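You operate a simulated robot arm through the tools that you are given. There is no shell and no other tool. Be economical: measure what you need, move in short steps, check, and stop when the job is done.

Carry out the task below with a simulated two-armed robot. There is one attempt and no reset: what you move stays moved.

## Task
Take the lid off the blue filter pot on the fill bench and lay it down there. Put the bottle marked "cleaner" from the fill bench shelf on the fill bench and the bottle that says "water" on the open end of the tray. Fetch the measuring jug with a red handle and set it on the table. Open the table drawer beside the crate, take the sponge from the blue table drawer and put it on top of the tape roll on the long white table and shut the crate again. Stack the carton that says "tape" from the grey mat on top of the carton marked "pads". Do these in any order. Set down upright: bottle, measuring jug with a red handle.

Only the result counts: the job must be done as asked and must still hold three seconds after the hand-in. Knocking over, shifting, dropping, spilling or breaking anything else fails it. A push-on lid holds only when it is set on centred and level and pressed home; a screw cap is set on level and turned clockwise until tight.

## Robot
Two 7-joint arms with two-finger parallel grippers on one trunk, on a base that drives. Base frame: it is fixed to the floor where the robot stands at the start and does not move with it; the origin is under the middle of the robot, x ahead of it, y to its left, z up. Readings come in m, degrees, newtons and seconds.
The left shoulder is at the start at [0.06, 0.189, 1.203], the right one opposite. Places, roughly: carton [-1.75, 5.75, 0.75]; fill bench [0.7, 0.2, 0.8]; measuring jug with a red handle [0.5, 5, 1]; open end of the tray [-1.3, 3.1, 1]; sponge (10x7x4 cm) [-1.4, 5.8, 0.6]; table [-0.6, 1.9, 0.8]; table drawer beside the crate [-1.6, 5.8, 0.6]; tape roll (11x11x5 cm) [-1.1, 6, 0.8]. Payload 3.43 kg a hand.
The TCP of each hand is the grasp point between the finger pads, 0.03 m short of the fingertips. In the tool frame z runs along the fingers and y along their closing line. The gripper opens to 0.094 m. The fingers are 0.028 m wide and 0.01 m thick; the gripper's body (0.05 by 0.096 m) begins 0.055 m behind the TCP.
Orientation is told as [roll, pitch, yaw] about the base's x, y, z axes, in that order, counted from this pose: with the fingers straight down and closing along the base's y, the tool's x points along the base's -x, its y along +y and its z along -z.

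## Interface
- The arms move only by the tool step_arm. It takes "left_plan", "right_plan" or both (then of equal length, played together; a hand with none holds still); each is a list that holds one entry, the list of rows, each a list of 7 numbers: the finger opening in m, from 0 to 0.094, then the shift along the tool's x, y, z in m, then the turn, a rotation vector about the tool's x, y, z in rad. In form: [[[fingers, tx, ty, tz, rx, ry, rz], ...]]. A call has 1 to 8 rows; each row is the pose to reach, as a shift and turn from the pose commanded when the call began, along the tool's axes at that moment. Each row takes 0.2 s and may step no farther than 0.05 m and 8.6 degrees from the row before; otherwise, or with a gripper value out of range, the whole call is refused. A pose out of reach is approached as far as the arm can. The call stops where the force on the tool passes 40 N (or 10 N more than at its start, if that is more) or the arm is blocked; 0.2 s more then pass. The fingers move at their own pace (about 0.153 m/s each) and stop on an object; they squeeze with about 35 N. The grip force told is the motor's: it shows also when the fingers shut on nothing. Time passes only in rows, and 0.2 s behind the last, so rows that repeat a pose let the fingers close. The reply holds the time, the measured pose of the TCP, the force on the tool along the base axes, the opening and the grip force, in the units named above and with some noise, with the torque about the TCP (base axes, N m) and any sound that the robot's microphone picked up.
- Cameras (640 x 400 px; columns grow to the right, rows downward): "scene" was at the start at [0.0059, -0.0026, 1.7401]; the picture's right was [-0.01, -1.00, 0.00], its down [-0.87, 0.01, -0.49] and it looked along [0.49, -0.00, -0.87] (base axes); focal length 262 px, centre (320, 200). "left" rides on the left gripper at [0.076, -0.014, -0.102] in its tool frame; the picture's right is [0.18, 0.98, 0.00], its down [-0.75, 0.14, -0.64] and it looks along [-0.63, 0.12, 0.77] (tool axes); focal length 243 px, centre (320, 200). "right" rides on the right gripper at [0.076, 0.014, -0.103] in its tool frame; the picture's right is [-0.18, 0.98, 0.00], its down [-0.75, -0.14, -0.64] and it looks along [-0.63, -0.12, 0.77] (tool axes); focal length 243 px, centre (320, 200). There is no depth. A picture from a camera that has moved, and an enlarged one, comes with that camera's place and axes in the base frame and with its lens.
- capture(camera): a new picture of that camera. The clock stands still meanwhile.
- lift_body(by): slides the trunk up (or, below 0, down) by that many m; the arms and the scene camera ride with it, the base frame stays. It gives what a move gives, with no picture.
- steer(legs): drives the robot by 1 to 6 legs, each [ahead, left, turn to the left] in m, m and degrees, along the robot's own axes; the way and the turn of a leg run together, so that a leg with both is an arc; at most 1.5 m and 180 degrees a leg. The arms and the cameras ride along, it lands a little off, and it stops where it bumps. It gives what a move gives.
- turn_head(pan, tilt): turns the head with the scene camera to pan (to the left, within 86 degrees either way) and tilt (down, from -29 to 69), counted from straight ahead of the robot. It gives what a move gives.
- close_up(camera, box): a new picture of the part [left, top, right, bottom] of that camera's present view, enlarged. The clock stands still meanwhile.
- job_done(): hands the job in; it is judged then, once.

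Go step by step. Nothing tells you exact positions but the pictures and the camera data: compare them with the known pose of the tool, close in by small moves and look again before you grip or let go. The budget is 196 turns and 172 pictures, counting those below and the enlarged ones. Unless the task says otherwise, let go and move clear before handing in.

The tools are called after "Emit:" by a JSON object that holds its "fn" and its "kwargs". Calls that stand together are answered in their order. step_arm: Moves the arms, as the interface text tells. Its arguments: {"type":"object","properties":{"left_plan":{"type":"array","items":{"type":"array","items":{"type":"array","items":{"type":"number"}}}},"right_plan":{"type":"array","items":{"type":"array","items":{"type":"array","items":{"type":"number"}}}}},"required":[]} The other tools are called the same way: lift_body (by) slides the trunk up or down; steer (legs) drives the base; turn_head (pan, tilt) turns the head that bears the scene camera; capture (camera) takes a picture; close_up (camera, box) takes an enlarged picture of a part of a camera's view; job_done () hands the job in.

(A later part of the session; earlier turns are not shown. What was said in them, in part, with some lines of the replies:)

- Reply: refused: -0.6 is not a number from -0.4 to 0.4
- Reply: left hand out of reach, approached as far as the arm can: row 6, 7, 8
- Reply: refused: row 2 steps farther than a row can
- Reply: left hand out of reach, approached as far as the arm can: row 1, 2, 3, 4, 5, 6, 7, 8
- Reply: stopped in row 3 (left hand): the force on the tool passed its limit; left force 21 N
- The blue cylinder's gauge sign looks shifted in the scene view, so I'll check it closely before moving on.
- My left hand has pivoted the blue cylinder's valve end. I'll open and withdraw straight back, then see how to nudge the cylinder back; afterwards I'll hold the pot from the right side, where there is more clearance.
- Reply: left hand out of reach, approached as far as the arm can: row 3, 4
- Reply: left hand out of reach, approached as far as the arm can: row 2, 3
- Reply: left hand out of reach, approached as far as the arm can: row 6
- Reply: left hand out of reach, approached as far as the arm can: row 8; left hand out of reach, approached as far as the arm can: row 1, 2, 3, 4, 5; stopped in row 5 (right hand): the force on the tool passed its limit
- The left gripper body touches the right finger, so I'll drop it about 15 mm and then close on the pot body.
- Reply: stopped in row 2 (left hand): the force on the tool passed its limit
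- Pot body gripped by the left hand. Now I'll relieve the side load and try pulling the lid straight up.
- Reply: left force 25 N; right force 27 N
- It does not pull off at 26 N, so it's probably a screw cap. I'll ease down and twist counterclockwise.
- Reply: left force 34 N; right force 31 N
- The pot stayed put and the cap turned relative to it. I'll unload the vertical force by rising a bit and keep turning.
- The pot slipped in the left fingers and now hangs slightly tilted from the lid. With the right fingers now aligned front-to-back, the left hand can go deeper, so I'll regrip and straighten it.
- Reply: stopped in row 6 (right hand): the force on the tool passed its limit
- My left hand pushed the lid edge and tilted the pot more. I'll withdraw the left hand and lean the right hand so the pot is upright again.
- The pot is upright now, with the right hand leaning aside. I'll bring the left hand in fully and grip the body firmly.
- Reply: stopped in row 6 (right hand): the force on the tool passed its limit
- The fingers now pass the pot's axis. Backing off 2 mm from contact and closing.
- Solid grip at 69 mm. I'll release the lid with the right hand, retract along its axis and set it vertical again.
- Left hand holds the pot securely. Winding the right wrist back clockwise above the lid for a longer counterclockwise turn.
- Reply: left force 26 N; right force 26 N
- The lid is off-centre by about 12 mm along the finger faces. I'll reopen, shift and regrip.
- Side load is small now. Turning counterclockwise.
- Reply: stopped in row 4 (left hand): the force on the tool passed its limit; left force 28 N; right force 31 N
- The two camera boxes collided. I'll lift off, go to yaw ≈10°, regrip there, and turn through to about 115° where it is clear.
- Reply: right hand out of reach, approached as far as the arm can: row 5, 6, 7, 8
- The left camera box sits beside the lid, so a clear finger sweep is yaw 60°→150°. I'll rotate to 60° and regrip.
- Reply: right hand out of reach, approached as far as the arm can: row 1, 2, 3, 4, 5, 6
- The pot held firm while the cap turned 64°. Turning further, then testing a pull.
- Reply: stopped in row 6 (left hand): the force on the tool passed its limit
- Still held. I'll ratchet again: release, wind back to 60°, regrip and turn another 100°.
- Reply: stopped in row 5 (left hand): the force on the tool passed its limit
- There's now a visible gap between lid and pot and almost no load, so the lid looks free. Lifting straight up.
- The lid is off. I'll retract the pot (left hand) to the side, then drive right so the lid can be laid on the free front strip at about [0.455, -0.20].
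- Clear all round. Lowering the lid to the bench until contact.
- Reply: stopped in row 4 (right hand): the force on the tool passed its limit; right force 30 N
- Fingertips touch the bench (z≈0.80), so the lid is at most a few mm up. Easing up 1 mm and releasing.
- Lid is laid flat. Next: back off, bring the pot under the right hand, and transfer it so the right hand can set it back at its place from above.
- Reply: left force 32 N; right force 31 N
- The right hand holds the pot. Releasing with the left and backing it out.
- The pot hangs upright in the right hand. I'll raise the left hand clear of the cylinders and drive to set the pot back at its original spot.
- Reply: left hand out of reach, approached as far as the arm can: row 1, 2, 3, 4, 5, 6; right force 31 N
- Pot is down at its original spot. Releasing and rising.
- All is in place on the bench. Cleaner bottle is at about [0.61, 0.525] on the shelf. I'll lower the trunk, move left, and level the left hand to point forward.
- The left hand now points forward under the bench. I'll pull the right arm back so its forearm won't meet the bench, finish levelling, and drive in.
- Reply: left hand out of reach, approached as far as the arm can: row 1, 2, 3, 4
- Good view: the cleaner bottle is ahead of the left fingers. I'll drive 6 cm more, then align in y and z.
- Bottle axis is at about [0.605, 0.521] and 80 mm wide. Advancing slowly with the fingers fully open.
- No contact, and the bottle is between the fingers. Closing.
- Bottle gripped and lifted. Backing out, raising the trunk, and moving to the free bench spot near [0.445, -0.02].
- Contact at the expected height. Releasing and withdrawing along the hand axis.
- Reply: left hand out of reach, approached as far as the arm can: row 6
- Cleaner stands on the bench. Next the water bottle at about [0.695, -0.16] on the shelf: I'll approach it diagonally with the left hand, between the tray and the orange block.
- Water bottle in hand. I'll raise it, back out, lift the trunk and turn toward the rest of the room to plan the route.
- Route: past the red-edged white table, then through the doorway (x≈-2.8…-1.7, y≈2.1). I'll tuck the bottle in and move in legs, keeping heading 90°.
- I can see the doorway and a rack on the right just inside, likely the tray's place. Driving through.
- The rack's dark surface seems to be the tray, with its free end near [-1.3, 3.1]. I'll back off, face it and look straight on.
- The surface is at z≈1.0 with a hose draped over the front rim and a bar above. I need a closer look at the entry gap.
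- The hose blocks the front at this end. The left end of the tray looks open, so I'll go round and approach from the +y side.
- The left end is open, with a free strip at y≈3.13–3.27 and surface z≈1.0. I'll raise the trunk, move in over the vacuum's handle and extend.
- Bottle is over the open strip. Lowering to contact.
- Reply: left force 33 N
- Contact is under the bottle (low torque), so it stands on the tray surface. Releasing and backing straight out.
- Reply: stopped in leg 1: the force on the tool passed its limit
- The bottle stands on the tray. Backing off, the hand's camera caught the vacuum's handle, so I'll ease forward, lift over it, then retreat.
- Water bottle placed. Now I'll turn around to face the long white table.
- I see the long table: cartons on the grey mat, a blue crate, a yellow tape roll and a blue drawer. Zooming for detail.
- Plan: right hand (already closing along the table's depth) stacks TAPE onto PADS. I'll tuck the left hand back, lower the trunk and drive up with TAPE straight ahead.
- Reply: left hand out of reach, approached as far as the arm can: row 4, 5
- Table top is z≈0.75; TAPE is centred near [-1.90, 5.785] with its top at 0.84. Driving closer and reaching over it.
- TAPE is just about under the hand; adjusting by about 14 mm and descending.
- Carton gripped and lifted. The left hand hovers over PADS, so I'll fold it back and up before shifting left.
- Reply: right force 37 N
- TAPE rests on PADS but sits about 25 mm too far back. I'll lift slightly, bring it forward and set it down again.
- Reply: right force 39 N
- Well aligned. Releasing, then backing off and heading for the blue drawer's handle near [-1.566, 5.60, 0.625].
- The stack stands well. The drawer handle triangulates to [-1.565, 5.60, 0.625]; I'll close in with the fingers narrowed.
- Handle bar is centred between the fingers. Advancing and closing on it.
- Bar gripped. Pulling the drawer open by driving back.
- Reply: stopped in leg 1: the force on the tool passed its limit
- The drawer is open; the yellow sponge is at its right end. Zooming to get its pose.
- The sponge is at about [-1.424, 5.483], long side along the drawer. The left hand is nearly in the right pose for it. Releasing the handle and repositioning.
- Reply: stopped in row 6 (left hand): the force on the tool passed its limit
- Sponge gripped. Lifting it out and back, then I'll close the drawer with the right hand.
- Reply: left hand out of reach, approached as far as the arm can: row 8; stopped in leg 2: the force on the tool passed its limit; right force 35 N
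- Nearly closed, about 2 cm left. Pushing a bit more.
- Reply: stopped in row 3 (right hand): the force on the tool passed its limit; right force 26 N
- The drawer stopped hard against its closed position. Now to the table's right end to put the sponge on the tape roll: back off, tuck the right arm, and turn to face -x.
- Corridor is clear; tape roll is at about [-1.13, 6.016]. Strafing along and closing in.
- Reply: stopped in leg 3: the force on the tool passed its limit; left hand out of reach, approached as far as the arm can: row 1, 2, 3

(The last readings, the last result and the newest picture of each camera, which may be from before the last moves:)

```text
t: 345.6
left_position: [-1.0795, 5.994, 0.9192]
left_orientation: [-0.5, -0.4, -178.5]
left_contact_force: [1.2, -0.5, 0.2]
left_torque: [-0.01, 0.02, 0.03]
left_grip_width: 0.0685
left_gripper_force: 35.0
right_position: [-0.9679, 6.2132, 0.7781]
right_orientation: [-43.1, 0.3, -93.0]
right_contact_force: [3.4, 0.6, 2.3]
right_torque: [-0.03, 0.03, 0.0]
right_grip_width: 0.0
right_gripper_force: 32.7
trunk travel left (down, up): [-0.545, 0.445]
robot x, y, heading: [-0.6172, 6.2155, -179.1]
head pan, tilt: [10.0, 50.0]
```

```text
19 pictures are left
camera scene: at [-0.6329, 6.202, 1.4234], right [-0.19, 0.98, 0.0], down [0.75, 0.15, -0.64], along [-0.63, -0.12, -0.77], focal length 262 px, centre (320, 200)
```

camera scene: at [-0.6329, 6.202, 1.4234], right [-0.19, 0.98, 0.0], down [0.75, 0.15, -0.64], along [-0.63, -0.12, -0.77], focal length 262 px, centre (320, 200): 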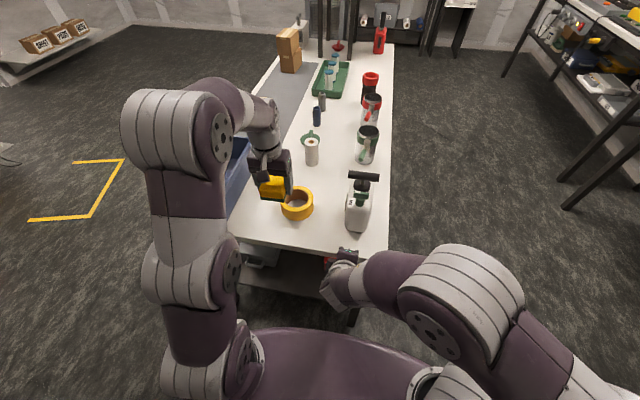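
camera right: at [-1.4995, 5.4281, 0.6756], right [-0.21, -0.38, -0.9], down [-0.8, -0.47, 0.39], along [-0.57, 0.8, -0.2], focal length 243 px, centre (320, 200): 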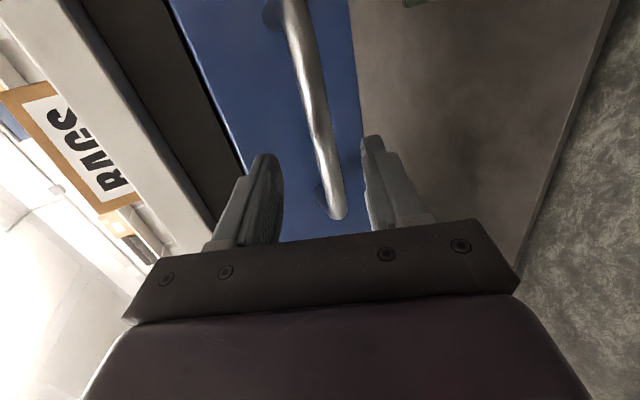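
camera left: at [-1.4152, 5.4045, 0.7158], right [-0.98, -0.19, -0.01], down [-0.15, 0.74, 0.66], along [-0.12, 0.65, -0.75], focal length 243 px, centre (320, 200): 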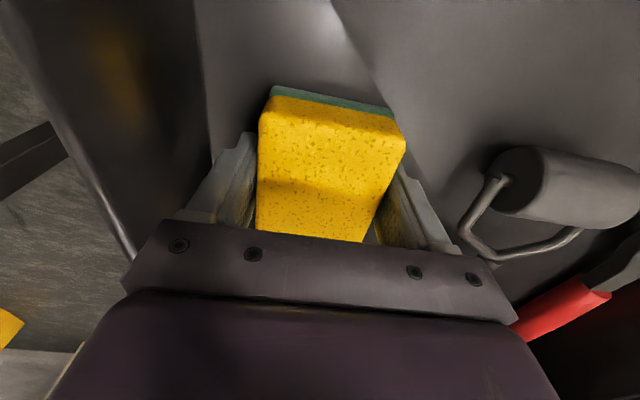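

I'll raise the trunk 10 cm for better reach (also freeing the right hand from the table edge), then move over the roll.

Emit:
{"fn": "lift_body", "kwargs": {"by": 0.1}}

Emit:
{"fn": "step_arm", "kwargs": {"left_plan": [[[0.0, -0.01, -0.01, 0.035, 0, 0, 0], [0.0, -0.02, -0.02, 0.07, 0, 0, 0], [0.0, -0.032, -0.034, 0.1, 0, 0, 0], [0.0, -0.044, -0.034, 0.13, 0, 0, 0]]]}}

Emit:
{"fn": "close_up", "kwargs": {"camera": "scene", "box": [230, 160, 370, 247]}}

Emit:
{"fn": "capture", "kwargs": {"camera": "left"}}

```text
t: 346.9
left_position: [-1.0811, 5.9947, 1.0195]
left_orientation: [-0.5, -0.4, -178.5]
left_contact_force: [-1.4, -0.3, 0.0]
left_torque: [0.03, 0.02, 0.01]
left_grip_width: 0.0682
left_gripper_force: 34.9
right_position: [-0.9672, 6.214, 0.8767]
right_orientation: [-43.0, 0.3, -92.8]
right_contact_force: [0.3, 0.4, 0.0]
right_torque: [0.02, 0.01, -0.02]
right_grip_width: 0.0001
right_gripper_force: 33.2
trunk travel left (down, up): [-0.645, 0.345]
robot x, y, heading: [-0.6203, 6.2157, -178.9]
head pan, tilt: [10.0, 50.0]
```

```text
t: 347.9
left_position: [-1.1269, 6.0294, 0.8907]
left_orientation: [-0.7, -0.5, -178.6]
left_contact_force: [0.0, -0.3, -1.1]
left_torque: [-0.03, -0.04, 0.03]
left_grip_width: 0.0684
left_gripper_force: 34.9
right_position: [-0.9689, 6.2149, 0.8772]
right_orientation: [-43.0, 0.4, -92.8]
right_contact_force: [-0.7, 0.2, 0.5]
right_torque: [0.0, -0.03, -0.04]
right_grip_width: 0.0
right_gripper_force: 33.2
trunk travel left (down, up): [-0.645, 0.345]
robot x, y, heading: [-0.6173, 6.218, -179.1]
head pan, tilt: [10.0, 50.0]
```

```text
4.57 times, centred on (300, 204) of scene
camera zoom: at [-0.6347, 6.2013, 1.5233], right [-0.19, 0.98, 0.0], down [0.75, 0.15, -0.64], along [-0.63, -0.12, -0.77], focal length 1198 px, centre (411, 184)
```

zoom: 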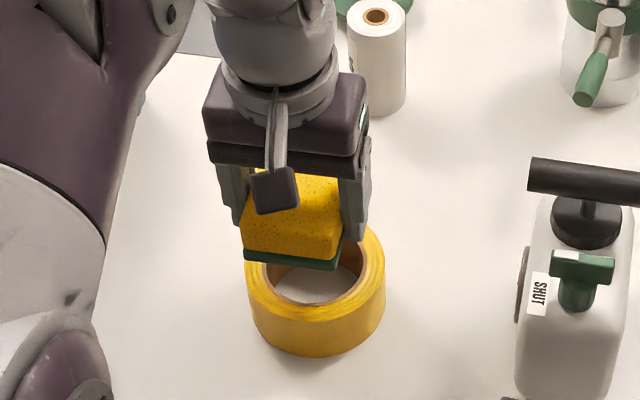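

```text
17 pictures are left
camera left: at [-1.0513, 6.0443, 0.9926], right [0.21, -0.98, -0.01], down [-0.74, -0.17, 0.65], along [-0.63, -0.13, -0.76], focal length 243 px, centre (320, 200)
```

left: 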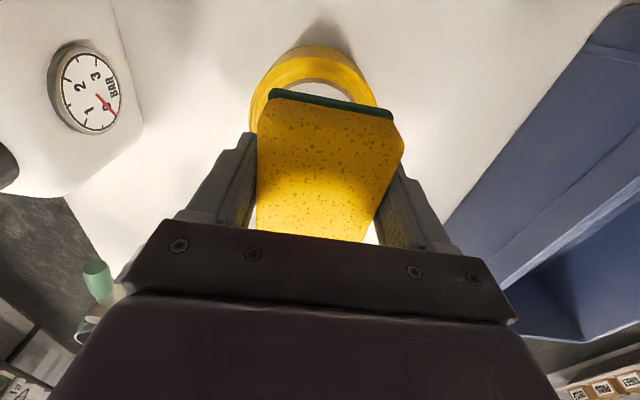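

Aligned within millimetres. Lowering the sponge onto the roll and releasing.

Emit:
{"fn": "step_arm", "kwargs": {"left_plan": [[[0.0, -0.002, -0.005, 0.035, 0, 0, 0], [0.0, -0.002, -0.005, 0.05, 0, 0, 0], [0.0, -0.002, -0.005, 0.056, 0, 0, 0], [0.0, -0.002, -0.005, 0.061, 0, 0, 0], [0.0, -0.002, -0.005, 0.066, 0, 0, 0], [0.0, -0.002, -0.005, 0.07, 0, 0, 0]]]}}

```text
t: 348.9
left_position: [-1.1306, 6.0331, 0.8377]
left_orientation: [-0.4, -1.3, -178.5]
left_contact_force: [7.5, 0.8, 25.9]
left_torque: [-1.0, -0.74, 0.29]
left_grip_width: 0.0684
left_gripper_force: 35.3
right_position: [-0.9665, 6.2137, 0.8791]
right_orientation: [-43.3, 0.3, -92.8]
right_contact_force: [-0.8, 1.2, 0.2]
right_torque: [0.02, 0.0, -0.01]
right_grip_width: 0.0002
right_gripper_force: 32.9
trunk travel left (down, up): [-0.645, 0.345]
robot x, y, heading: [-0.6168, 6.2145, -179.2]
head pan, tilt: [10.0, 50.0]
stopped in row 4 (left hand): the force on the tool passed its limit (the readings are from after the stop); the commanded pose is now the measured one
```

Emit:
{"fn": "step_arm", "kwargs": {"left_plan": [[[0.0, 0, 0, -0.003, 0, 0, 0], [0.08, 0, 0, -0.003, 0, 0, 0], [0.09, 0, 0, -0.003, 0, 0, 0], [0.09, 0, 0, -0.04, 0, 0, 0], [0.09, 0, 0, -0.085, 0, 0, 0], [0.09, 0.02, 0, -0.12, 0, 0, 0], [0.09, 0.06, 0, -0.13, 0, 0, 0]]]}}

Emit:
{"fn": "close_up", "kwargs": {"camera": "scene", "box": [230, 160, 370, 247]}}

```text
t: 350.4
left_position: [-1.0658, 6.0351, 0.9655]
left_orientation: [-0.5, -0.9, -178.5]
left_contact_force: [0.6, 0.0, 0.5]
left_torque: [0.01, 0.02, 0.04]
left_grip_width: 0.0903
left_gripper_force: 0.0
right_position: [-0.9676, 6.2133, 0.8783]
right_orientation: [-43.2, 0.4, -92.9]
right_contact_force: [-0.3, -0.7, -0.7]
right_torque: [0.02, 0.01, -0.03]
right_grip_width: 0.0
right_gripper_force: 32.9
trunk travel left (down, up): [-0.645, 0.345]
robot x, y, heading: [-0.6155, 6.2206, -179.1]
head pan, tilt: [10.0, 50.0]
```

```text
4.57 times, centred on (300, 204) of scene
camera zoom: at [-0.6311, 6.2021, 1.5233], right [-0.19, 0.98, 0.0], down [0.75, 0.15, -0.64], along [-0.63, -0.12, -0.77], focal length 1198 px, centre (411, 184)
```

zoom: 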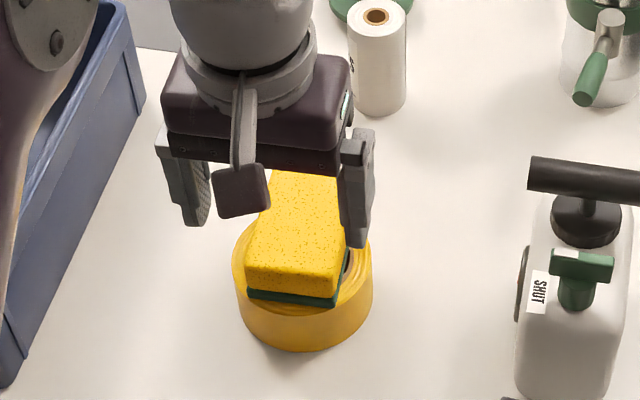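

Sponge sits on the roll. Now for the jug near [0.5, 5, 1]: going back and turning to face +x.

Emit:
{"fn": "steer", "kwargs": {"legs": [[-0.2, 0, 0], [0, 1.4, 0], [0.25, 0, 0], [0, 0, 90], [0, 0, 90]]}}

Emit:
{"fn": "turn_head", "kwargs": {"pan": 10, "tilt": 25}}

Emit:
{"fn": "capture", "kwargs": {"camera": "scene"}}

```text
t: 367.6
left_position: [-0.1877, 5.0353, 0.9639]
left_orientation: [-0.5, -0.9, 2.5]
left_contact_force: [0.2, 0.2, -0.3]
left_torque: [-0.03, 0.01, -0.01]
left_grip_width: 0.09
left_gripper_force: 0.0
right_position: [-0.2828, 4.8539, 0.8781]
right_orientation: [-43.0, 0.4, 88.2]
right_contact_force: [-0.2, -0.8, 0.5]
right_torque: [0.01, 0.0, 0.0]
right_grip_width: 0.0
right_gripper_force: 33.3
trunk travel left (down, up): [-0.645, 0.345]
robot x, y, heading: [-0.6346, 4.8445, 2.2]
head pan, tilt: [10.0, 50.0]
```

```text
t: 368.4
left_position: [-0.1875, 5.0331, 0.963]
left_orientation: [-0.4, -1.0, 2.6]
left_contact_force: [-0.1, -0.4, 0.1]
left_torque: [0.0, -0.02, -0.01]
left_grip_width: 0.0899
left_gripper_force: 0.0
right_position: [-0.2832, 4.8546, 0.877]
right_orientation: [-43.2, 0.4, 88.2]
right_contact_force: [-0.3, 0.2, -0.1]
right_torque: [0.0, 0.01, 0.0]
right_grip_width: 0.0001
right_gripper_force: 32.6
trunk travel left (down, up): [-0.645, 0.345]
robot x, y, heading: [-0.6341, 4.8445, 2.0]
head pan, tilt: [10.0, 25.0]
```

```text
15 pictures are left
camera scene: at [-0.6041, 4.859, 1.5607], right [0.21, -0.98, 0.0], down [-0.41, -0.09, -0.91], along [0.89, 0.19, -0.42], focal length 262 px, centre (320, 200)
```

scene: 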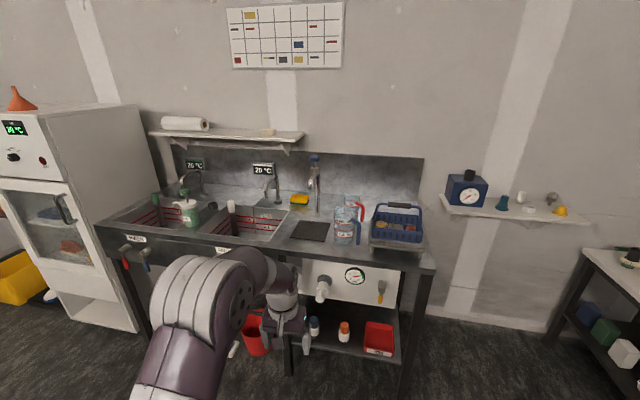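

Emit:
{"fn": "close_up", "kwargs": {"camera": "scene", "box": [280, 170, 440, 270]}}

```text
4.00 times, centred on (360, 220) of scene
camera zoom: at [-0.6041, 4.859, 1.5607], right [0.21, -0.98, 0.0], down [-0.41, -0.09, -0.91], along [0.89, 0.19, -0.42], focal length 1048 px, centre (160, 120)
```

zoom: 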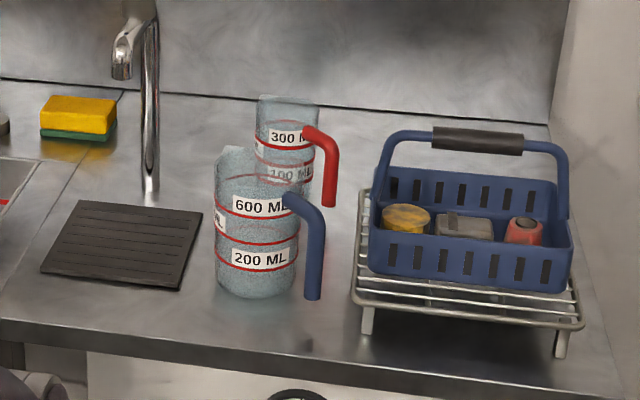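

The red-handled jug is behind the blue one, at about [0.5, 4.94], top z≈1.08. I'll approach it from the front-left with the left hand pitched, avoiding its handle and the blue jug.

Emit:
{"fn": "lift_body", "kwargs": {"by": 0.2}}

Emit:
{"fn": "step_arm", "kwargs": {"left_plan": [[[0.094, -0.015, 0, 0.01, 0, -0.145, 0], [0.094, -0.03, 0, 0.02, 0, -0.29, 0], [0.094, -0.045, 0, 0.02, 0, -0.435, 0], [0.094, -0.06, 0, 0.02, 0, -0.58, 0], [0.094, -0.075, 0, 0.02, 0, -0.725, 0], [0.094, -0.09, 0, 0.02, 0, -0.87, 0]]]}}

Emit:
{"fn": "steer", "kwargs": {"legs": [[0.27, 0.54, 0], [0, 0, -42]]}}

Emit:
{"fn": "capture", "kwargs": {"camera": "left"}}

```text
t: 370.6
left_position: [-0.1882, 5.0355, 1.1638]
left_orientation: [-0.5, -1.0, 2.5]
left_contact_force: [0.2, 0.2, 0.1]
left_torque: [-0.02, -0.02, -0.01]
left_grip_width: 0.0897
left_gripper_force: 0.0
right_position: [-0.2819, 4.8542, 1.078]
right_orientation: [-43.1, 0.3, 88.2]
right_contact_force: [1.6, -0.1, -0.6]
right_torque: [-0.02, 0.02, 0.02]
right_grip_width: 0.0002
right_gripper_force: 33.1
trunk travel left (down, up): [-0.845, 0.145]
robot x, y, heading: [-0.6352, 4.8419, 2.0]
head pan, tilt: [10.0, 25.0]
```

```text
t: 372.0
left_position: [-0.0865, 5.0414, 1.1373]
left_orientation: [-0.4, -47.8, 3.0]
left_contact_force: [0.0, 0.6, 0.1]
left_torque: [-0.05, -0.01, -0.01]
left_grip_width: 0.0941
left_gripper_force: 0.1
left hand out of reach, approached as far as the arm can: row 6
right_position: [-0.2819, 4.8541, 1.0779]
right_orientation: [-42.9, 0.3, 88.3]
right_contact_force: [0.2, -0.1, 0.3]
right_torque: [0.01, -0.01, -0.02]
right_grip_width: 0.0
right_gripper_force: 33.0
trunk travel left (down, up): [-0.845, 0.145]
robot x, y, heading: [-0.6304, 4.8448, 2.0]
head pan, tilt: [10.0, 25.0]
```

```text
t: 377.4
left_position: [0.1504, 5.1789, 1.1382]
left_orientation: [-0.4, -47.9, -38.9]
left_contact_force: [0.3, -0.1, 0.2]
left_torque: [0.0, -0.02, 0.02]
left_grip_width: 0.094
left_gripper_force: 0.1
right_position: [-0.1203, 5.1706, 1.0775]
right_orientation: [-43.1, 0.4, 46.3]
right_contact_force: [0.9, 0.4, 1.1]
right_torque: [-0.03, -0.01, 0.01]
right_grip_width: 0.0
right_gripper_force: 33.4
trunk travel left (down, up): [-0.845, 0.145]
robot x, y, heading: [-0.3876, 5.3965, -40.1]
head pan, tilt: [10.0, 25.0]
```

```text
13 pictures are left
camera left: at [0.0414, 5.2476, 1.1506], right [0.52, 0.84, -0.14], down [0.12, 0.09, 0.99], along [0.84, -0.53, -0.05], focal length 243 px, centre (320, 200)
```

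left: 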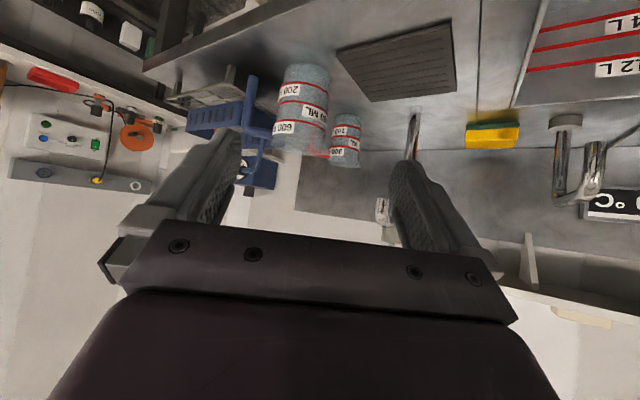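

Combining views, the red jug is at about [0.596, 4.948], mid-height z≈0.957. Driving in along the diagonal.

Emit:
{"fn": "steer", "kwargs": {"legs": [[0.33, 0.11, 0]]}}

Emit:
{"fn": "capture", "kwargs": {"camera": "left"}}

```text
t: 379.2
left_position: [0.3803, 5.0766, 1.1379]
left_orientation: [-0.6, -47.8, -39.8]
left_contact_force: [-18.9, -6.2, 6.5]
left_torque: [0.23, -0.33, 0.53]
left_grip_width: 0.0836
left_gripper_force: 0.0
right_position: [0.1135, 5.0743, 1.0787]
right_orientation: [-43.2, 0.3, 45.8]
right_contact_force: [1.7, 0.6, 0.4]
right_torque: [0.01, 0.02, 0.01]
right_grip_width: 0.0
right_gripper_force: 32.8
trunk travel left (down, up): [-0.845, 0.145]
robot x, y, heading: [-0.1497, 5.2994, -40.2]
head pan, tilt: [10.0, 25.0]
stopped in leg 1: the force on the tool passed its limit (the readings are from after the stop); the commanded pose is now the measured one
```

```text
12 pictures are left
camera left: at [0.2726, 5.1478, 1.1515], right [0.54, 0.83, -0.14], down [0.12, 0.09, 0.99], along [0.83, -0.55, -0.05], focal length 243 px, centre (320, 200)
```

left: 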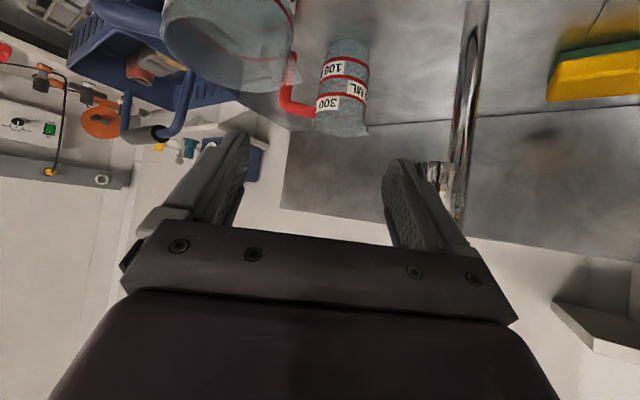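

The left finger touched the tap spout, and the jug's handle points front-right, so this diagonal is wrong. I'll back off and come in straight from the front at slight left yaw, passing above the blue jug and descending vertically.

Emit:
{"fn": "steer", "kwargs": {"legs": [[-0.25, 0, 0], [0, 0, 40], [0, -0.685, 0]]}}

Emit:
{"fn": "step_arm", "kwargs": {"left_plan": [[[0.094, 0, 0, 0, -0.078, 0, -0.07], [0.094, 0, 0, 0, -0.156, 0, -0.141], [0.094, 0, 0, 0, -0.156, 0, -0.141]]]}}

Emit:
{"fn": "capture", "kwargs": {"camera": "scene"}}

```text
t: 386.3
left_position: [0.2108, 4.9573, 1.1353]
left_orientation: [-0.7, -47.7, 0.8]
left_contact_force: [-0.1, 0.7, -0.7]
left_torque: [-0.01, 0.03, 0.02]
left_grip_width: 0.094
left_gripper_force: 0.0
right_position: [0.0089, 4.7811, 1.0769]
right_orientation: [-43.0, 0.3, 86.0]
right_contact_force: [0.0, 0.2, -0.2]
right_torque: [0.0, 0.03, 0.02]
right_grip_width: 0.0
right_gripper_force: 32.7
trunk travel left (down, up): [-0.845, 0.145]
robot x, y, heading: [-0.3373, 4.7817, 0.0]
head pan, tilt: [10.0, 25.0]
```

```text
t: 387.1
left_position: [0.2105, 4.9558, 1.1367]
left_orientation: [-0.5, -47.6, 12.8]
left_contact_force: [0.0, -0.1, -1.4]
left_torque: [-0.02, 0.04, -0.04]
left_grip_width: 0.0942
left_gripper_force: 0.1
right_position: [0.0103, 4.7801, 1.0781]
right_orientation: [-43.2, 0.4, 86.1]
right_contact_force: [0.3, 0.4, 0.2]
right_torque: [0.01, 0.02, -0.02]
right_grip_width: 0.0
right_gripper_force: 33.2
trunk travel left (down, up): [-0.845, 0.145]
robot x, y, heading: [-0.3387, 4.7818, -0.2]
head pan, tilt: [10.0, 25.0]
```

```text
11 pictures are left
camera scene: at [-0.3095, 4.7967, 1.7608], right [0.17, -0.98, 0.0], down [-0.42, -0.07, -0.91], along [0.89, 0.16, -0.42], focal length 262 px, centre (320, 200)
```

scene: 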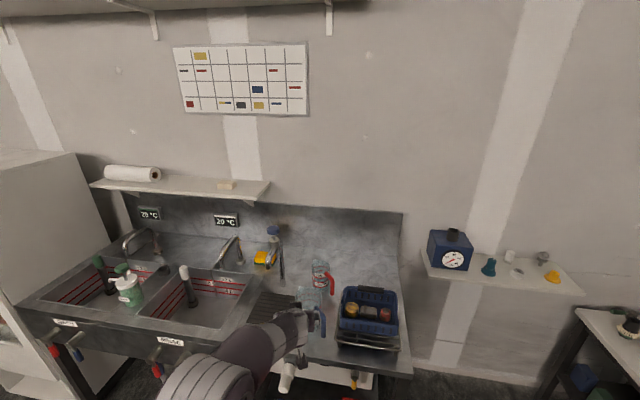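

Emit:
{"fn": "steer", "kwargs": {"legs": [[0.25, 0, 0]]}}

Emit:
{"fn": "step_arm", "kwargs": {"left_plan": [[[0.094, -0.02, -0.006, 0.02, 0, 0, 0], [0.094, -0.04, -0.012, 0.045, 0, 0, 0], [0.094, -0.055, -0.018, 0.07, 0, 0, 0]]]}}

Emit:
{"fn": "capture", "kwargs": {"camera": "left"}}

```text
t: 388.9
left_position: [0.4558, 4.9574, 1.1381]
left_orientation: [-0.4, -47.5, 12.9]
left_contact_force: [-0.3, 0.0, 0.2]
left_torque: [-0.01, -0.04, -0.01]
left_grip_width: 0.0939
left_gripper_force: 0.1
right_position: [0.2569, 4.7808, 1.0779]
right_orientation: [-43.0, 0.3, 86.2]
right_contact_force: [0.3, 0.0, 0.1]
right_torque: [-0.01, 0.0, -0.01]
right_grip_width: 0.0
right_gripper_force: 33.0
trunk travel left (down, up): [-0.845, 0.145]
robot x, y, heading: [-0.0952, 4.7846, -0.1]
head pan, tilt: [10.0, 25.0]
```

```text
t: 389.7
left_position: [0.5499, 4.9606, 1.1296]
left_orientation: [-0.5, -47.5, 12.9]
left_contact_force: [0.7, -0.9, -1.0]
left_torque: [-0.01, 0.01, 0.01]
left_grip_width: 0.0938
left_gripper_force: 0.0
right_position: [0.2581, 4.7803, 1.0778]
right_orientation: [-43.0, 0.4, 86.2]
right_contact_force: [-0.5, -0.6, -0.2]
right_torque: [0.0, 0.0, 0.0]
right_grip_width: 0.0003
right_gripper_force: 33.2
trunk travel left (down, up): [-0.845, 0.145]
robot x, y, heading: [-0.0914, 4.7828, 0.3]
head pan, tilt: [10.0, 25.0]
```

```text
10 pictures are left
camera left: at [0.4273, 4.9185, 1.1425], right [-0.33, 0.93, -0.14], down [0.0, 0.15, 0.99], along [0.94, 0.33, -0.05], focal length 243 px, centre (320, 200)
```

left: 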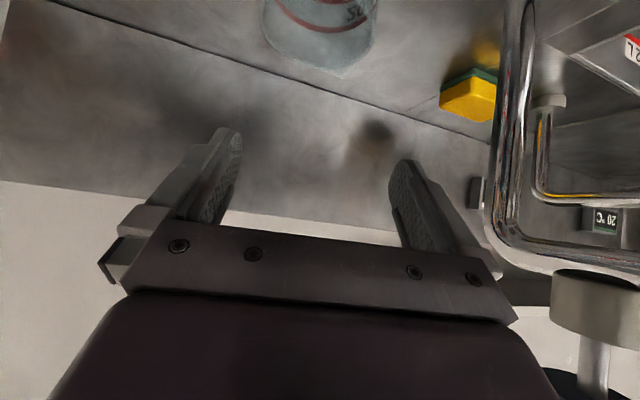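

Jug rim centred ahead at [0.60, 4.957]. Moving over it and descending partway.

Emit:
{"fn": "step_arm", "kwargs": {"left_plan": [[[0.094, -0.016, -0.008, 0.017, 0, 0, 0], [0.094, -0.031, -0.0156, 0.034, 0, 0, 0], [0.094, -0.003, -0.0156, 0.06, 0, 0, 0], [0.094, 0.025, -0.0156, 0.086, 0, 0, 0]]]}}

Emit:
{"fn": "capture", "kwargs": {"camera": "left"}}

```text
t: 390.7
left_position: [0.5974, 4.9535, 1.0527]
left_orientation: [-0.5, -47.5, 12.9]
left_contact_force: [0.7, 0.1, 0.2]
left_torque: [-0.02, -0.02, -0.01]
left_grip_width: 0.0941
left_gripper_force: 0.0
right_position: [0.2573, 4.7819, 1.0778]
right_orientation: [-42.9, 0.5, 86.2]
right_contact_force: [0.1, 0.2, 0.0]
right_torque: [-0.02, 0.03, -0.03]
right_grip_width: 0.0
right_gripper_force: 33.3
trunk travel left (down, up): [-0.845, 0.145]
robot x, y, heading: [-0.0953, 4.7817, 0.2]
head pan, tilt: [10.0, 25.0]
```

```text
9 pictures are left
camera left: at [0.4764, 4.9111, 1.0654], right [-0.33, 0.93, -0.14], down [0.0, 0.15, 0.99], along [0.94, 0.33, -0.05], focal length 243 px, centre (320, 200)
```

left: 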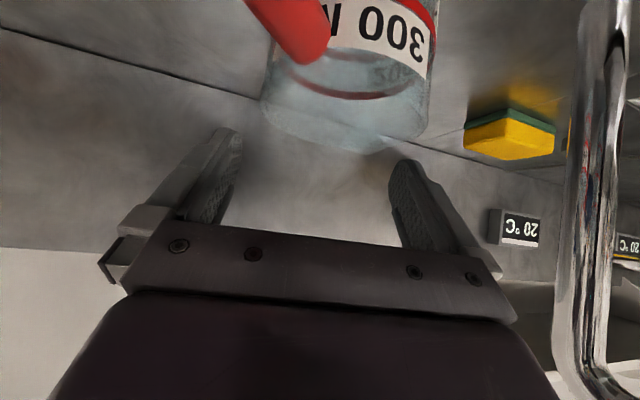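

Emit:
{"fn": "step_arm", "kwargs": {"left_plan": [[[0.094, -0.003, 0.012, 0.004, 0, 0, 0], [0.094, 0.015, 0.012, 0.02, 0, 0, 0], [0.094, 0.03, 0.012, 0.034, 0, 0, 0], [0.094, 0.046, 0.012, 0.049, 0, 0, 0]]]}}

Emit:
{"fn": "capture", "kwargs": {"camera": "left"}}

```text
t: 391.7
left_position: [0.5984, 4.9656, 0.9861]
left_orientation: [-0.7, -47.6, 12.9]
left_contact_force: [-1.0, -0.3, 1.6]
left_torque: [-0.05, 0.1, -0.02]
left_grip_width: 0.094
left_gripper_force: 0.0
right_position: [0.2561, 4.7811, 1.0772]
right_orientation: [-43.0, 0.3, 86.2]
right_contact_force: [0.8, -0.2, 0.2]
right_torque: [0.0, -0.03, 0.0]
right_grip_width: 0.0
right_gripper_force: 32.9
trunk travel left (down, up): [-0.845, 0.145]
robot x, y, heading: [-0.0906, 4.7845, 0.2]
head pan, tilt: [10.0, 25.0]
```

```text
8 pictures are left
camera left: at [0.4769, 4.9238, 1.0003], right [-0.33, 0.93, -0.14], down [0.0, 0.15, 0.99], along [0.94, 0.33, -0.05], focal length 243 px, centre (320, 200)
```

left: 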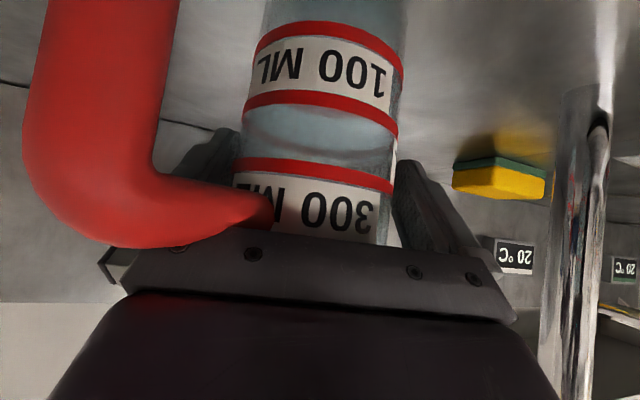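

The jug is centred between the fingers. Closing and lifting straight up.

Emit:
{"fn": "step_arm", "kwargs": {"left_plan": [[[0.08, 0, 0, 0, 0, 0, 0], [0.05, 0, 0, 0, 0, 0, 0], [0.0, 0, 0, 0, 0, 0, 0], [0.0, 0, 0, 0, 0, 0, 0], [0.0, -0.015, 0, -0.0135, 0, 0, 0], [0.0, -0.044, 0, -0.04, 0, 0, 0], [0.0, -0.075, 0, -0.067, 0, 0, 0], [0.0, -0.1, 0, -0.092, 0, 0, 0]]]}}

Emit:
{"fn": "lift_body", "kwargs": {"by": 0.06}}

Emit:
{"fn": "capture", "kwargs": {"camera": "left"}}

```text
t: 393.5
left_position: [0.5971, 4.9663, 1.1233]
left_orientation: [-0.5, -47.5, 12.7]
left_contact_force: [-0.8, -1.0, -1.6]
left_torque: [0.02, -0.02, 0.0]
left_grip_width: 0.0828
left_gripper_force: 34.8
right_position: [0.2563, 4.7812, 1.0778]
right_orientation: [-43.1, 0.5, 86.1]
right_contact_force: [-0.9, 0.5, 0.6]
right_torque: [-0.01, -0.02, 0.02]
right_grip_width: 0.0
right_gripper_force: 32.5
trunk travel left (down, up): [-0.845, 0.145]
robot x, y, heading: [-0.0938, 4.7859, 0.3]
head pan, tilt: [10.0, 25.0]
```

```text
t: 394.5
left_position: [0.5986, 4.9661, 1.1828]
left_orientation: [-0.4, -47.7, 12.9]
left_contact_force: [-0.2, 0.5, -1.3]
left_torque: [0.01, -0.01, 0.01]
left_grip_width: 0.0825
left_gripper_force: 34.8
right_position: [0.2568, 4.7826, 1.137]
right_orientation: [-42.9, 0.4, 86.2]
right_contact_force: [0.9, 0.6, 0.9]
right_torque: [0.0, 0.02, -0.01]
right_grip_width: 0.0
right_gripper_force: 32.9
trunk travel left (down, up): [-0.905, 0.085]
robot x, y, heading: [-0.0927, 4.7845, 0.2]
head pan, tilt: [10.0, 25.0]
```

```text
7 pictures are left
camera left: at [0.4761, 4.9251, 1.196], right [-0.33, 0.93, -0.14], down [0.0, 0.15, 0.99], along [0.94, 0.33, -0.05], focal length 243 px, centre (320, 200)
```

left: 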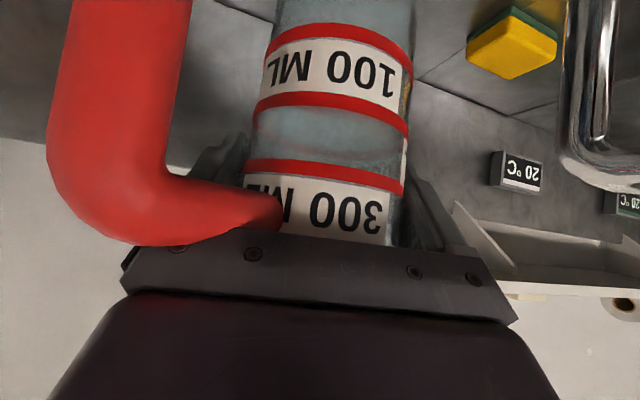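

The jug is held upright. Backing out and heading toward the doorway.

Emit:
{"fn": "steer", "kwargs": {"legs": [[-0.5, 0, 0], [-1.0, -0.25, 0], [-0.74, 0, 0], [0, 0, 89.8]]}}

```text
t: 409.7
left_position: [-2.4801, 5.2392, 1.1827]
left_orientation: [-0.6, -47.6, 100.5]
left_contact_force: [0.1, 0.4, -1.5]
left_torque: [0.0, 0.02, 0.0]
left_grip_width: 0.0827
left_gripper_force: 35.1
right_position: [-2.3096, 4.8913, 1.138]
right_orientation: [-42.9, 0.4, 173.9]
right_contact_force: [0.6, 0.0, -1.2]
right_torque: [0.03, 0.0, -0.01]
right_grip_width: 0.0004
right_gripper_force: 33.2
trunk travel left (down, up): [-0.905, 0.085]
robot x, y, heading: [-2.3286, 4.5397, 87.8]
head pan, tilt: [10.0, 25.0]
```

Emit:
{"fn": "steer", "kwargs": {"legs": [[0, 0, 2.2], [-1.3, -0.02, 0], [-1.0, 0, 0]]}}

```text
t: 421.4
left_position: [-2.5063, 2.9322, 1.1821]
left_orientation: [-0.5, -47.6, 101.6]
left_contact_force: [0.7, 0.3, -0.6]
left_torque: [0.07, 0.01, 0.02]
left_grip_width: 0.0825
left_gripper_force: 35.4
right_position: [-2.3294, 2.5877, 1.1379]
right_orientation: [-43.0, 0.4, 174.9]
right_contact_force: [0.1, -0.2, 0.4]
right_torque: [-0.01, 0.0, -0.04]
right_grip_width: 0.0002
right_gripper_force: 32.5
trunk travel left (down, up): [-0.905, 0.085]
robot x, y, heading: [-2.3363, 2.234, 88.7]
head pan, tilt: [10.0, 25.0]
```

Emit:
{"fn": "steer", "kwargs": {"legs": [[-1.0, -0.04, 1.3], [0, -1.0, 0], [0, -0.95, 0]]}}

Emit:
{"fn": "turn_head", "kwargs": {"pan": 5, "tilt": 40}}

Emit:
{"fn": "capture", "kwargs": {"camera": "scene"}}

```text
t: 435.9
left_position: [-0.5512, 1.9294, 1.1825]
left_orientation: [-0.5, -47.6, 103.4]
left_contact_force: [0.0, -0.2, -1.7]
left_torque: [-0.03, 0.03, 0.02]
left_grip_width: 0.0826
left_gripper_force: 35.4
right_position: [-0.3646, 1.5895, 1.1381]
right_orientation: [-43.1, 0.4, 176.8]
right_contact_force: [-0.3, 0.5, 0.2]
right_torque: [0.0, 0.0, 0.01]
right_grip_width: 0.0
right_gripper_force: 32.7
trunk travel left (down, up): [-0.905, 0.085]
robot x, y, heading: [-0.3605, 1.2402, 90.6]
head pan, tilt: [10.0, 25.0]
```

```text
t: 436.7
left_position: [-0.5506, 1.9297, 1.1827]
left_orientation: [-0.5, -47.6, 103.4]
left_contact_force: [-0.9, -0.2, -1.8]
left_torque: [0.03, 0.03, -0.01]
left_grip_width: 0.0825
left_gripper_force: 34.4
right_position: [-0.3623, 1.5905, 1.1383]
right_orientation: [-43.1, 0.4, 176.8]
right_contact_force: [-0.6, 0.2, 0.3]
right_torque: [0.03, -0.04, -0.02]
right_grip_width: 0.0
right_gripper_force: 33.0
trunk travel left (down, up): [-0.905, 0.085]
robot x, y, heading: [-0.363, 1.2401, 90.8]
head pan, tilt: [5.0, 40.0]
```

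```text
6 pictures are left
camera scene: at [-0.3692, 1.2633, 1.7976], right [1.0, 0.1, 0.0], down [0.06, -0.64, -0.77], along [-0.08, 0.76, -0.64], focal length 262 px, centre (320, 200)
```

scene: 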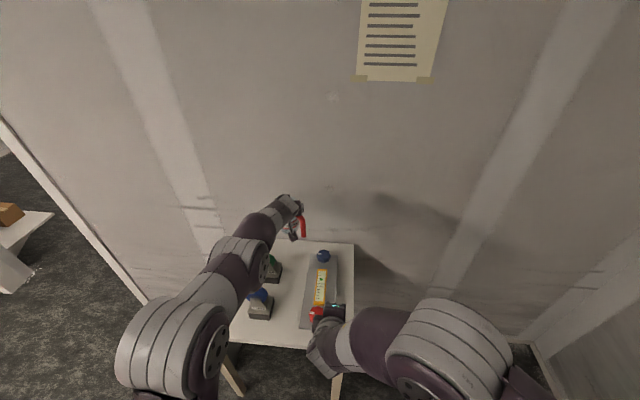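

Emit:
{"fn": "close_up", "kwargs": {"camera": "scene", "box": [220, 230, 380, 360]}}

```text
3.08 times, centred on (300, 295) of scene
camera zoom: at [-0.3692, 1.2633, 1.7976], right [1.0, 0.1, 0.0], down [0.06, -0.64, -0.77], along [-0.08, 0.76, -0.64], focal length 806 px, centre (382, -92)
```

zoom: 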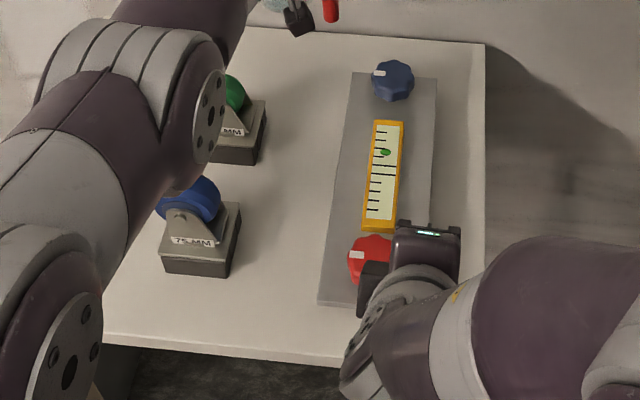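

The gap between items is too tight; the front-left area of the table is freer. I'll shift to put the jug at about [-0.80, 1.71] and lower it most of the way.

Emit:
{"fn": "steer", "kwargs": {"legs": [[-0.22, 0.25, -0.8]]}}

Emit:
{"fn": "lift_body", "kwargs": {"by": -0.12}}

Emit:
{"fn": "turn_head", "kwargs": {"pan": 10, "tilt": 45}}

Emit:
{"fn": "capture", "kwargs": {"camera": "scene"}}

```text
t: 438.9
left_position: [-0.7888, 1.7141, 1.1819]
left_orientation: [-0.5, -47.5, 102.6]
left_contact_force: [1.0, 0.4, -1.1]
left_torque: [0.02, 0.05, -0.02]
left_grip_width: 0.0824
left_gripper_force: 34.8
right_position: [-0.6047, 1.3716, 1.138]
right_orientation: [-43.0, 0.3, 176.0]
right_contact_force: [0.3, 0.0, 0.4]
right_torque: [-0.01, 0.01, -0.01]
right_grip_width: 0.0
right_gripper_force: 32.8
trunk travel left (down, up): [-0.905, 0.085]
robot x, y, heading: [-0.6109, 1.0216, 89.9]
head pan, tilt: [5.0, 40.0]
```

```text
t: 440.5
left_position: [-0.7856, 1.7148, 1.0784]
left_orientation: [-1.2, -49.0, 102.7]
left_contact_force: [8.9, -10.3, 24.9]
left_torque: [-0.17, 0.02, 0.05]
left_grip_width: 0.0827
left_gripper_force: 35.1
right_position: [-0.6043, 1.3692, 1.0194]
right_orientation: [-43.2, 0.3, 175.9]
right_contact_force: [-1.4, 0.5, -0.2]
right_torque: [-0.03, -0.02, -0.01]
right_grip_width: 0.0
right_gripper_force: 33.4
trunk travel left (down, up): [-0.785, 0.205]
robot x, y, heading: [-0.6083, 1.0181, 90.2]
head pan, tilt: [5.0, 40.0]
stopped: the force on the tool passed its limit (the readings are from after the stop); the commanded pose is now the measured one
```

```text
t: 441.1
left_position: [-0.7865, 1.7104, 1.0751]
left_orientation: [-0.8, -48.8, 102.7]
left_contact_force: [5.9, -11.6, 27.2]
left_torque: [-0.18, 0.16, 0.1]
left_grip_width: 0.0827
left_gripper_force: 35.2
right_position: [-0.6029, 1.3651, 1.0204]
right_orientation: [-43.4, 0.3, 175.9]
right_contact_force: [0.6, 0.0, -0.4]
right_torque: [0.02, 0.0, 0.03]
right_grip_width: 0.0
right_gripper_force: 33.3
trunk travel left (down, up): [-0.785, 0.205]
robot x, y, heading: [-0.6113, 1.0209, 90.0]
head pan, tilt: [10.0, 45.0]
```

```text
4 pictures are left
camera scene: at [-0.6197, 1.03, 1.6709], right [0.99, 0.17, 0.0], down [0.12, -0.69, -0.71], along [-0.12, 0.7, -0.7], focal length 262 px, centre (320, 200)
```

scene: 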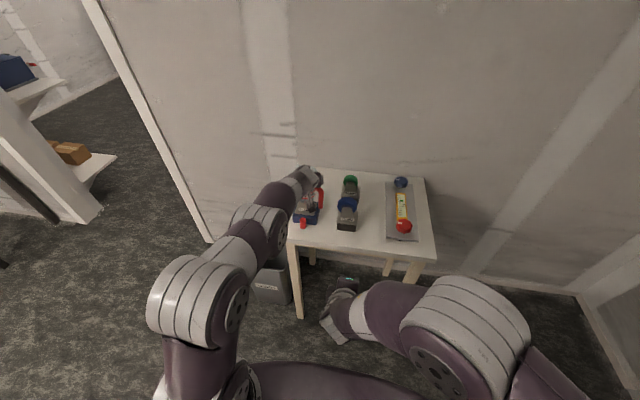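

The jug came down on the tall left-hand item, so I'll lift off at once. The gap between the middle block and the flat tray, at about [-0.544, 1.70], is the free place; moving there.

Emit:
{"fn": "lift_body", "kwargs": {"by": 0.12}}

Emit:
{"fn": "steer", "kwargs": {"legs": [[-0.015, -0.243, 0]]}}

Emit:
{"fn": "close_up", "kwargs": {"camera": "scene", "box": [200, 120, 400, 245]}}

```text
t: 442.6
left_position: [-0.7887, 1.7152, 1.1894]
left_orientation: [-0.8, -48.2, 102.7]
left_contact_force: [-1.2, -0.5, -1.8]
left_torque: [0.05, 0.03, 0.03]
left_grip_width: 0.0828
left_gripper_force: 35.2
right_position: [-0.6054, 1.3705, 1.1371]
right_orientation: [-43.0, 0.3, 176.0]
right_contact_force: [0.6, 0.5, -0.2]
right_torque: [0.0, 0.0, 0.0]
right_grip_width: 0.0
right_gripper_force: 33.1
trunk travel left (down, up): [-0.905, 0.085]
robot x, y, heading: [-0.6067, 1.0196, 89.9]
head pan, tilt: [10.0, 45.0]
```

```text
t: 444.4
left_position: [-0.5458, 1.7008, 1.1899]
left_orientation: [-0.9, -48.3, 102.5]
left_contact_force: [0.2, 0.1, -1.3]
left_torque: [0.04, -0.02, 0.0]
left_grip_width: 0.0828
left_gripper_force: 35.0
right_position: [-0.3628, 1.3548, 1.1386]
right_orientation: [-43.1, 0.4, 175.7]
right_contact_force: [-0.5, 0.1, 0.1]
right_torque: [0.0, -0.01, 0.0]
right_grip_width: 0.0
right_gripper_force: 33.2
trunk travel left (down, up): [-0.905, 0.085]
robot x, y, heading: [-0.3674, 1.0049, 89.4]
head pan, tilt: [10.0, 45.0]
```

```text
3.20 times, centred on (300, 182) of scene
camera zoom: at [-0.3834, 1.0231, 1.7906], right [0.99, 0.17, 0.0], down [0.12, -0.7, -0.71], along [-0.12, 0.7, -0.71], focal length 838 px, centre (384, 256)
```

zoom: 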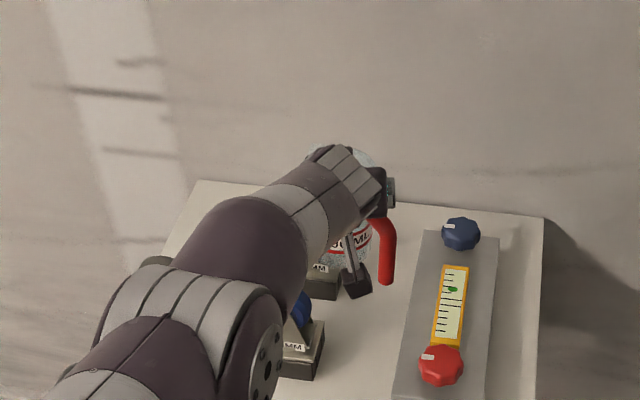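

Gap confirmed: x from -0.601 to -0.486, jug centred at -0.546. Lowering.

Emit:
{"fn": "lift_body", "kwargs": {"by": -0.25}}

Emit:
{"fn": "capture", "kwargs": {"camera": "left"}}

```text
t: 447.0
left_position: [-0.5439, 1.7002, 0.9386]
left_orientation: [-0.9, -48.2, 102.6]
left_contact_force: [0.5, -0.7, -1.9]
left_torque: [0.02, 0.0, 0.0]
left_grip_width: 0.0825
left_gripper_force: 34.9
right_position: [-0.362, 1.3547, 0.8877]
right_orientation: [-43.1, 0.4, 175.7]
right_contact_force: [1.1, -0.7, -0.1]
right_torque: [-0.01, 0.01, 0.0]
right_grip_width: 0.0
right_gripper_force: 33.0
trunk travel left (down, up): [-0.655, 0.335]
robot x, y, heading: [-0.3655, 1.0061, 89.6]
head pan, tilt: [10.0, 45.0]
```

```text
2 pictures are left
camera left: at [-0.5047, 1.5786, 0.9509], right [-0.94, -0.32, -0.15], down [-0.15, -0.01, 0.99], along [-0.32, 0.95, -0.04], focal length 243 px, centre (320, 200)
```

left: 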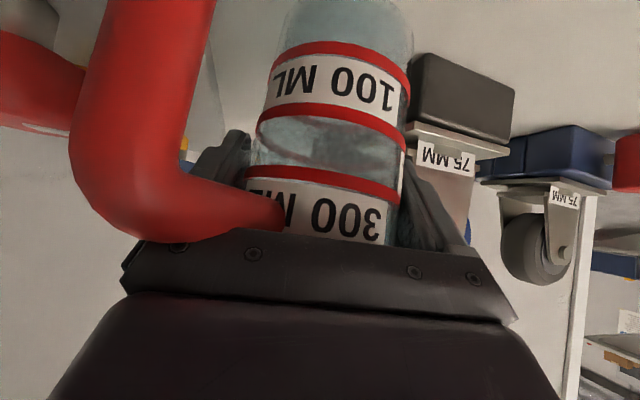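

Clear on both sides. Final lowering in small steps to contact.

Emit:
{"fn": "step_arm", "kwargs": {"left_plan": [[[0.0, 0.015, 0, 0.0133, 0, 0, 0], [0.0, 0.0224, 0, 0.02, 0, 0, 0], [0.0, 0.0268, 0, 0.024, 0, 0, 0], [0.0, 0.0298, 0, 0.0267, 0, 0, 0], [0.0, 0.0328, 0, 0.0293, 0, 0, 0], [0.0, 0.0358, 0, 0.032, 0, 0, 0], [0.0, 0.0387, 0, 0.0347, 0, 0, 0], [0.0, 0.0417, 0, 0.0374, 0, 0, 0]]]}}

```text
t: 447.5
left_position: [-0.5456, 1.706, 0.9344]
left_orientation: [-1.3, -50.3, 102.8]
left_contact_force: [-11.0, -6.5, 21.8]
left_torque: [-1.0, 0.18, -1.05]
left_grip_width: 0.0826
left_gripper_force: 35.4
right_position: [-0.3632, 1.3534, 0.8887]
right_orientation: [-43.1, 0.4, 175.9]
right_contact_force: [0.5, 0.0, -0.7]
right_torque: [-0.03, 0.02, 0.02]
right_grip_width: 0.0
right_gripper_force: 32.6
trunk travel left (down, up): [-0.655, 0.335]
robot x, y, heading: [-0.3661, 1.0077, 89.7]
head pan, tilt: [10.0, 45.0]
stopped in row 2 (left hand): the force on the tool passed its limit (the readings are from after the stop); the commanded pose is now the measured one
```

Contact suggests the table top is about z=0.84, consistent across three views. I'll lift slightly, bring the jug 25 mm toward the free front strip away from its neighbours, level it and set it down again.

Emit:
{"fn": "step_arm", "kwargs": {"left_plan": [[[0.0, -0.0089, 0, -0.008, 0, 0.035, 0], [0.0, 0.0, 0, -0.0175, 0, 0.035, 0], [0.0, 0.0082, 0, -0.027, 0, 0.035, 0], [0.0, 0.012, 0, -0.0235, 0, 0.035, 0], [0.0, 0.0142, 0, -0.0215, 0, 0.035, 0], [0.0, 0.0157, 0, -0.0202, 0, 0.035, 0]]]}}

```text
t: 448.9
left_position: [-0.5383, 1.6808, 0.9342]
left_orientation: [-1.4, -48.2, 102.8]
left_contact_force: [-0.8, 1.1, 14.3]
left_torque: [-0.32, -0.24, 0.02]
left_grip_width: 0.0827
left_gripper_force: 34.8
right_position: [-0.362, 1.3538, 0.8889]
right_orientation: [-43.3, 0.4, 176.0]
right_contact_force: [0.4, 0.7, -0.9]
right_torque: [-0.02, 0.03, 0.01]
right_grip_width: 0.0001
right_gripper_force: 32.9
trunk travel left (down, up): [-0.655, 0.335]
robot x, y, heading: [-0.3681, 1.0054, 89.7]
head pan, tilt: [10.0, 45.0]
```

Clean vertical contact now. Checking before letting go.

Emit:
{"fn": "close_up", "kwargs": {"camera": "scene", "box": [210, 180, 390, 292]}}

```text
3.56 times, centred on (300, 236) of scene
camera zoom: at [-0.3813, 1.0202, 1.5409], right [0.99, 0.17, 0.0], down [0.12, -0.7, -0.71], along [-0.12, 0.7, -0.71], focal length 932 px, centre (391, 72)
```

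zoom: 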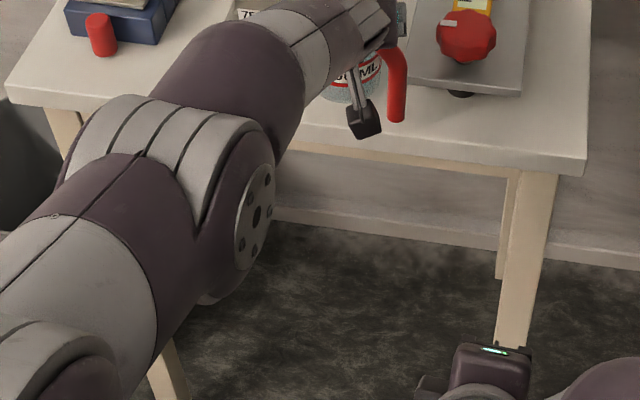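

The jug stands on the table in front of the tray. Releasing and withdrawing along the hand axis.

Emit:
{"fn": "step_arm", "kwargs": {"left_plan": [[[0.0, -0.001, 0, -0.001, 0, 0, 0], [0.086, -0.001, 0, -0.001, 0, 0, 0], [0.094, -0.001, 0, -0.001, 0, 0, 0], [0.094, -0.02, 0, -0.018, 0, 0, 0], [0.094, -0.04, 0, -0.036, 0, 0, 0], [0.094, -0.065, 0, -0.06, 0, 0, 0], [0.094, -0.08, 0, -0.1, 0, 0, 0], [0.094, -0.09, 0, -0.14, 0, 0, 0]]]}}

Emit:
{"fn": "steer", "kwargs": {"legs": [[-0.3, 0, 0]]}}

Emit:
{"fn": "close_up", "kwargs": {"camera": "scene", "box": [210, 90, 430, 230]}}

```text
t: 450.7
left_position: [-0.5327, 1.6378, 1.0913]
left_orientation: [-1.3, -47.7, 102.6]
left_contact_force: [0.1, -0.2, 0.4]
left_torque: [-0.02, -0.01, 0.0]
left_grip_width: 0.0938
left_gripper_force: 0.0
right_position: [-0.3627, 1.3534, 0.8894]
right_orientation: [-43.2, 0.4, 175.8]
right_contact_force: [0.5, -0.7, -0.3]
right_torque: [0.02, -0.02, 0.02]
right_grip_width: 0.0
right_gripper_force: 33.2
trunk travel left (down, up): [-0.655, 0.335]
robot x, y, heading: [-0.3675, 1.0054, 89.7]
head pan, tilt: [10.0, 45.0]
```

```text
t: 452.8
left_position: [-0.5353, 1.3345, 1.0923]
left_orientation: [-1.3, -47.7, 102.7]
left_contact_force: [0.2, -0.9, -0.2]
left_torque: [-0.02, 0.01, -0.01]
left_grip_width: 0.0941
left_gripper_force: 0.0
right_position: [-0.3644, 1.0503, 0.8875]
right_orientation: [-43.1, 0.5, 175.8]
right_contact_force: [-0.7, 0.2, -0.2]
right_torque: [0.01, 0.01, 0.0]
right_grip_width: 0.0
right_gripper_force: 33.4
trunk travel left (down, up): [-0.655, 0.335]
robot x, y, heading: [-0.3665, 0.7039, 89.7]
head pan, tilt: [10.0, 45.0]
```

```text
2.86 times, centred on (320, 160) of scene
camera zoom: at [-0.3834, 0.7194, 1.5406], right [0.99, 0.17, 0.0], down [0.12, -0.7, -0.71], along [-0.12, 0.7, -0.71], focal length 749 px, centre (320, 314)
```

zoom: 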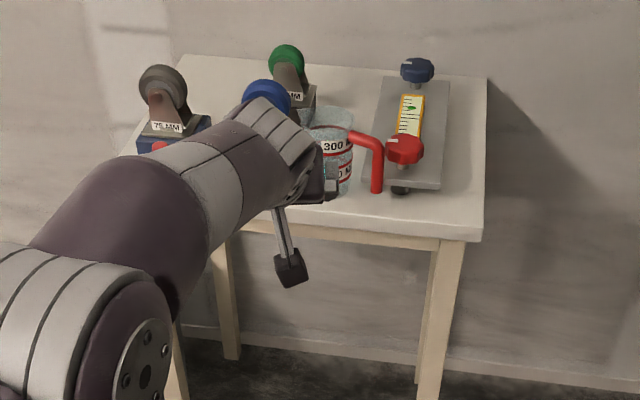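

The red-handled jug stands upright on the table with the hand clear, and its neighbours are still in place. All parts of the job are done, so I'm handing in.

Emit:
{"fn": "job_done", "kwargs": {}}

```text
The job is handed in.
```

Every part of the job was done and I've handed it in, but I bumped a few other things along the way:

- **Lid:** it is off the blue pot and lying on the fill bench. The pot is back at its original spot.
- **Cleaner bottle:** it is standing on the fill bench.
- **Water bottle:** it is standing on the open end of the tray, near the edge. I took the left end of the rack surface as the "open end".
- **Red-handled jug:** it is standing on the table, close in front of the flat tray.
- **Sponge:** it is on top of the tape roll. I read "shut the crate" as the blue drawer and pushed it until it stopped; I did not separately confirm it was fully home.
- **Cartons:** "tape" is stacked on "pads".

**Bumps:**
- My hand turned the blue cylinder on the fill bench about 20°. I turned it back to within a few millimetres.
- The jug was set down briefly on the left-hand item on the table, pressing it with about 27 N. It still stood afterwards.
- I also touched the vacuum handle, the tap spout and the edge of the long table, with no visible change.
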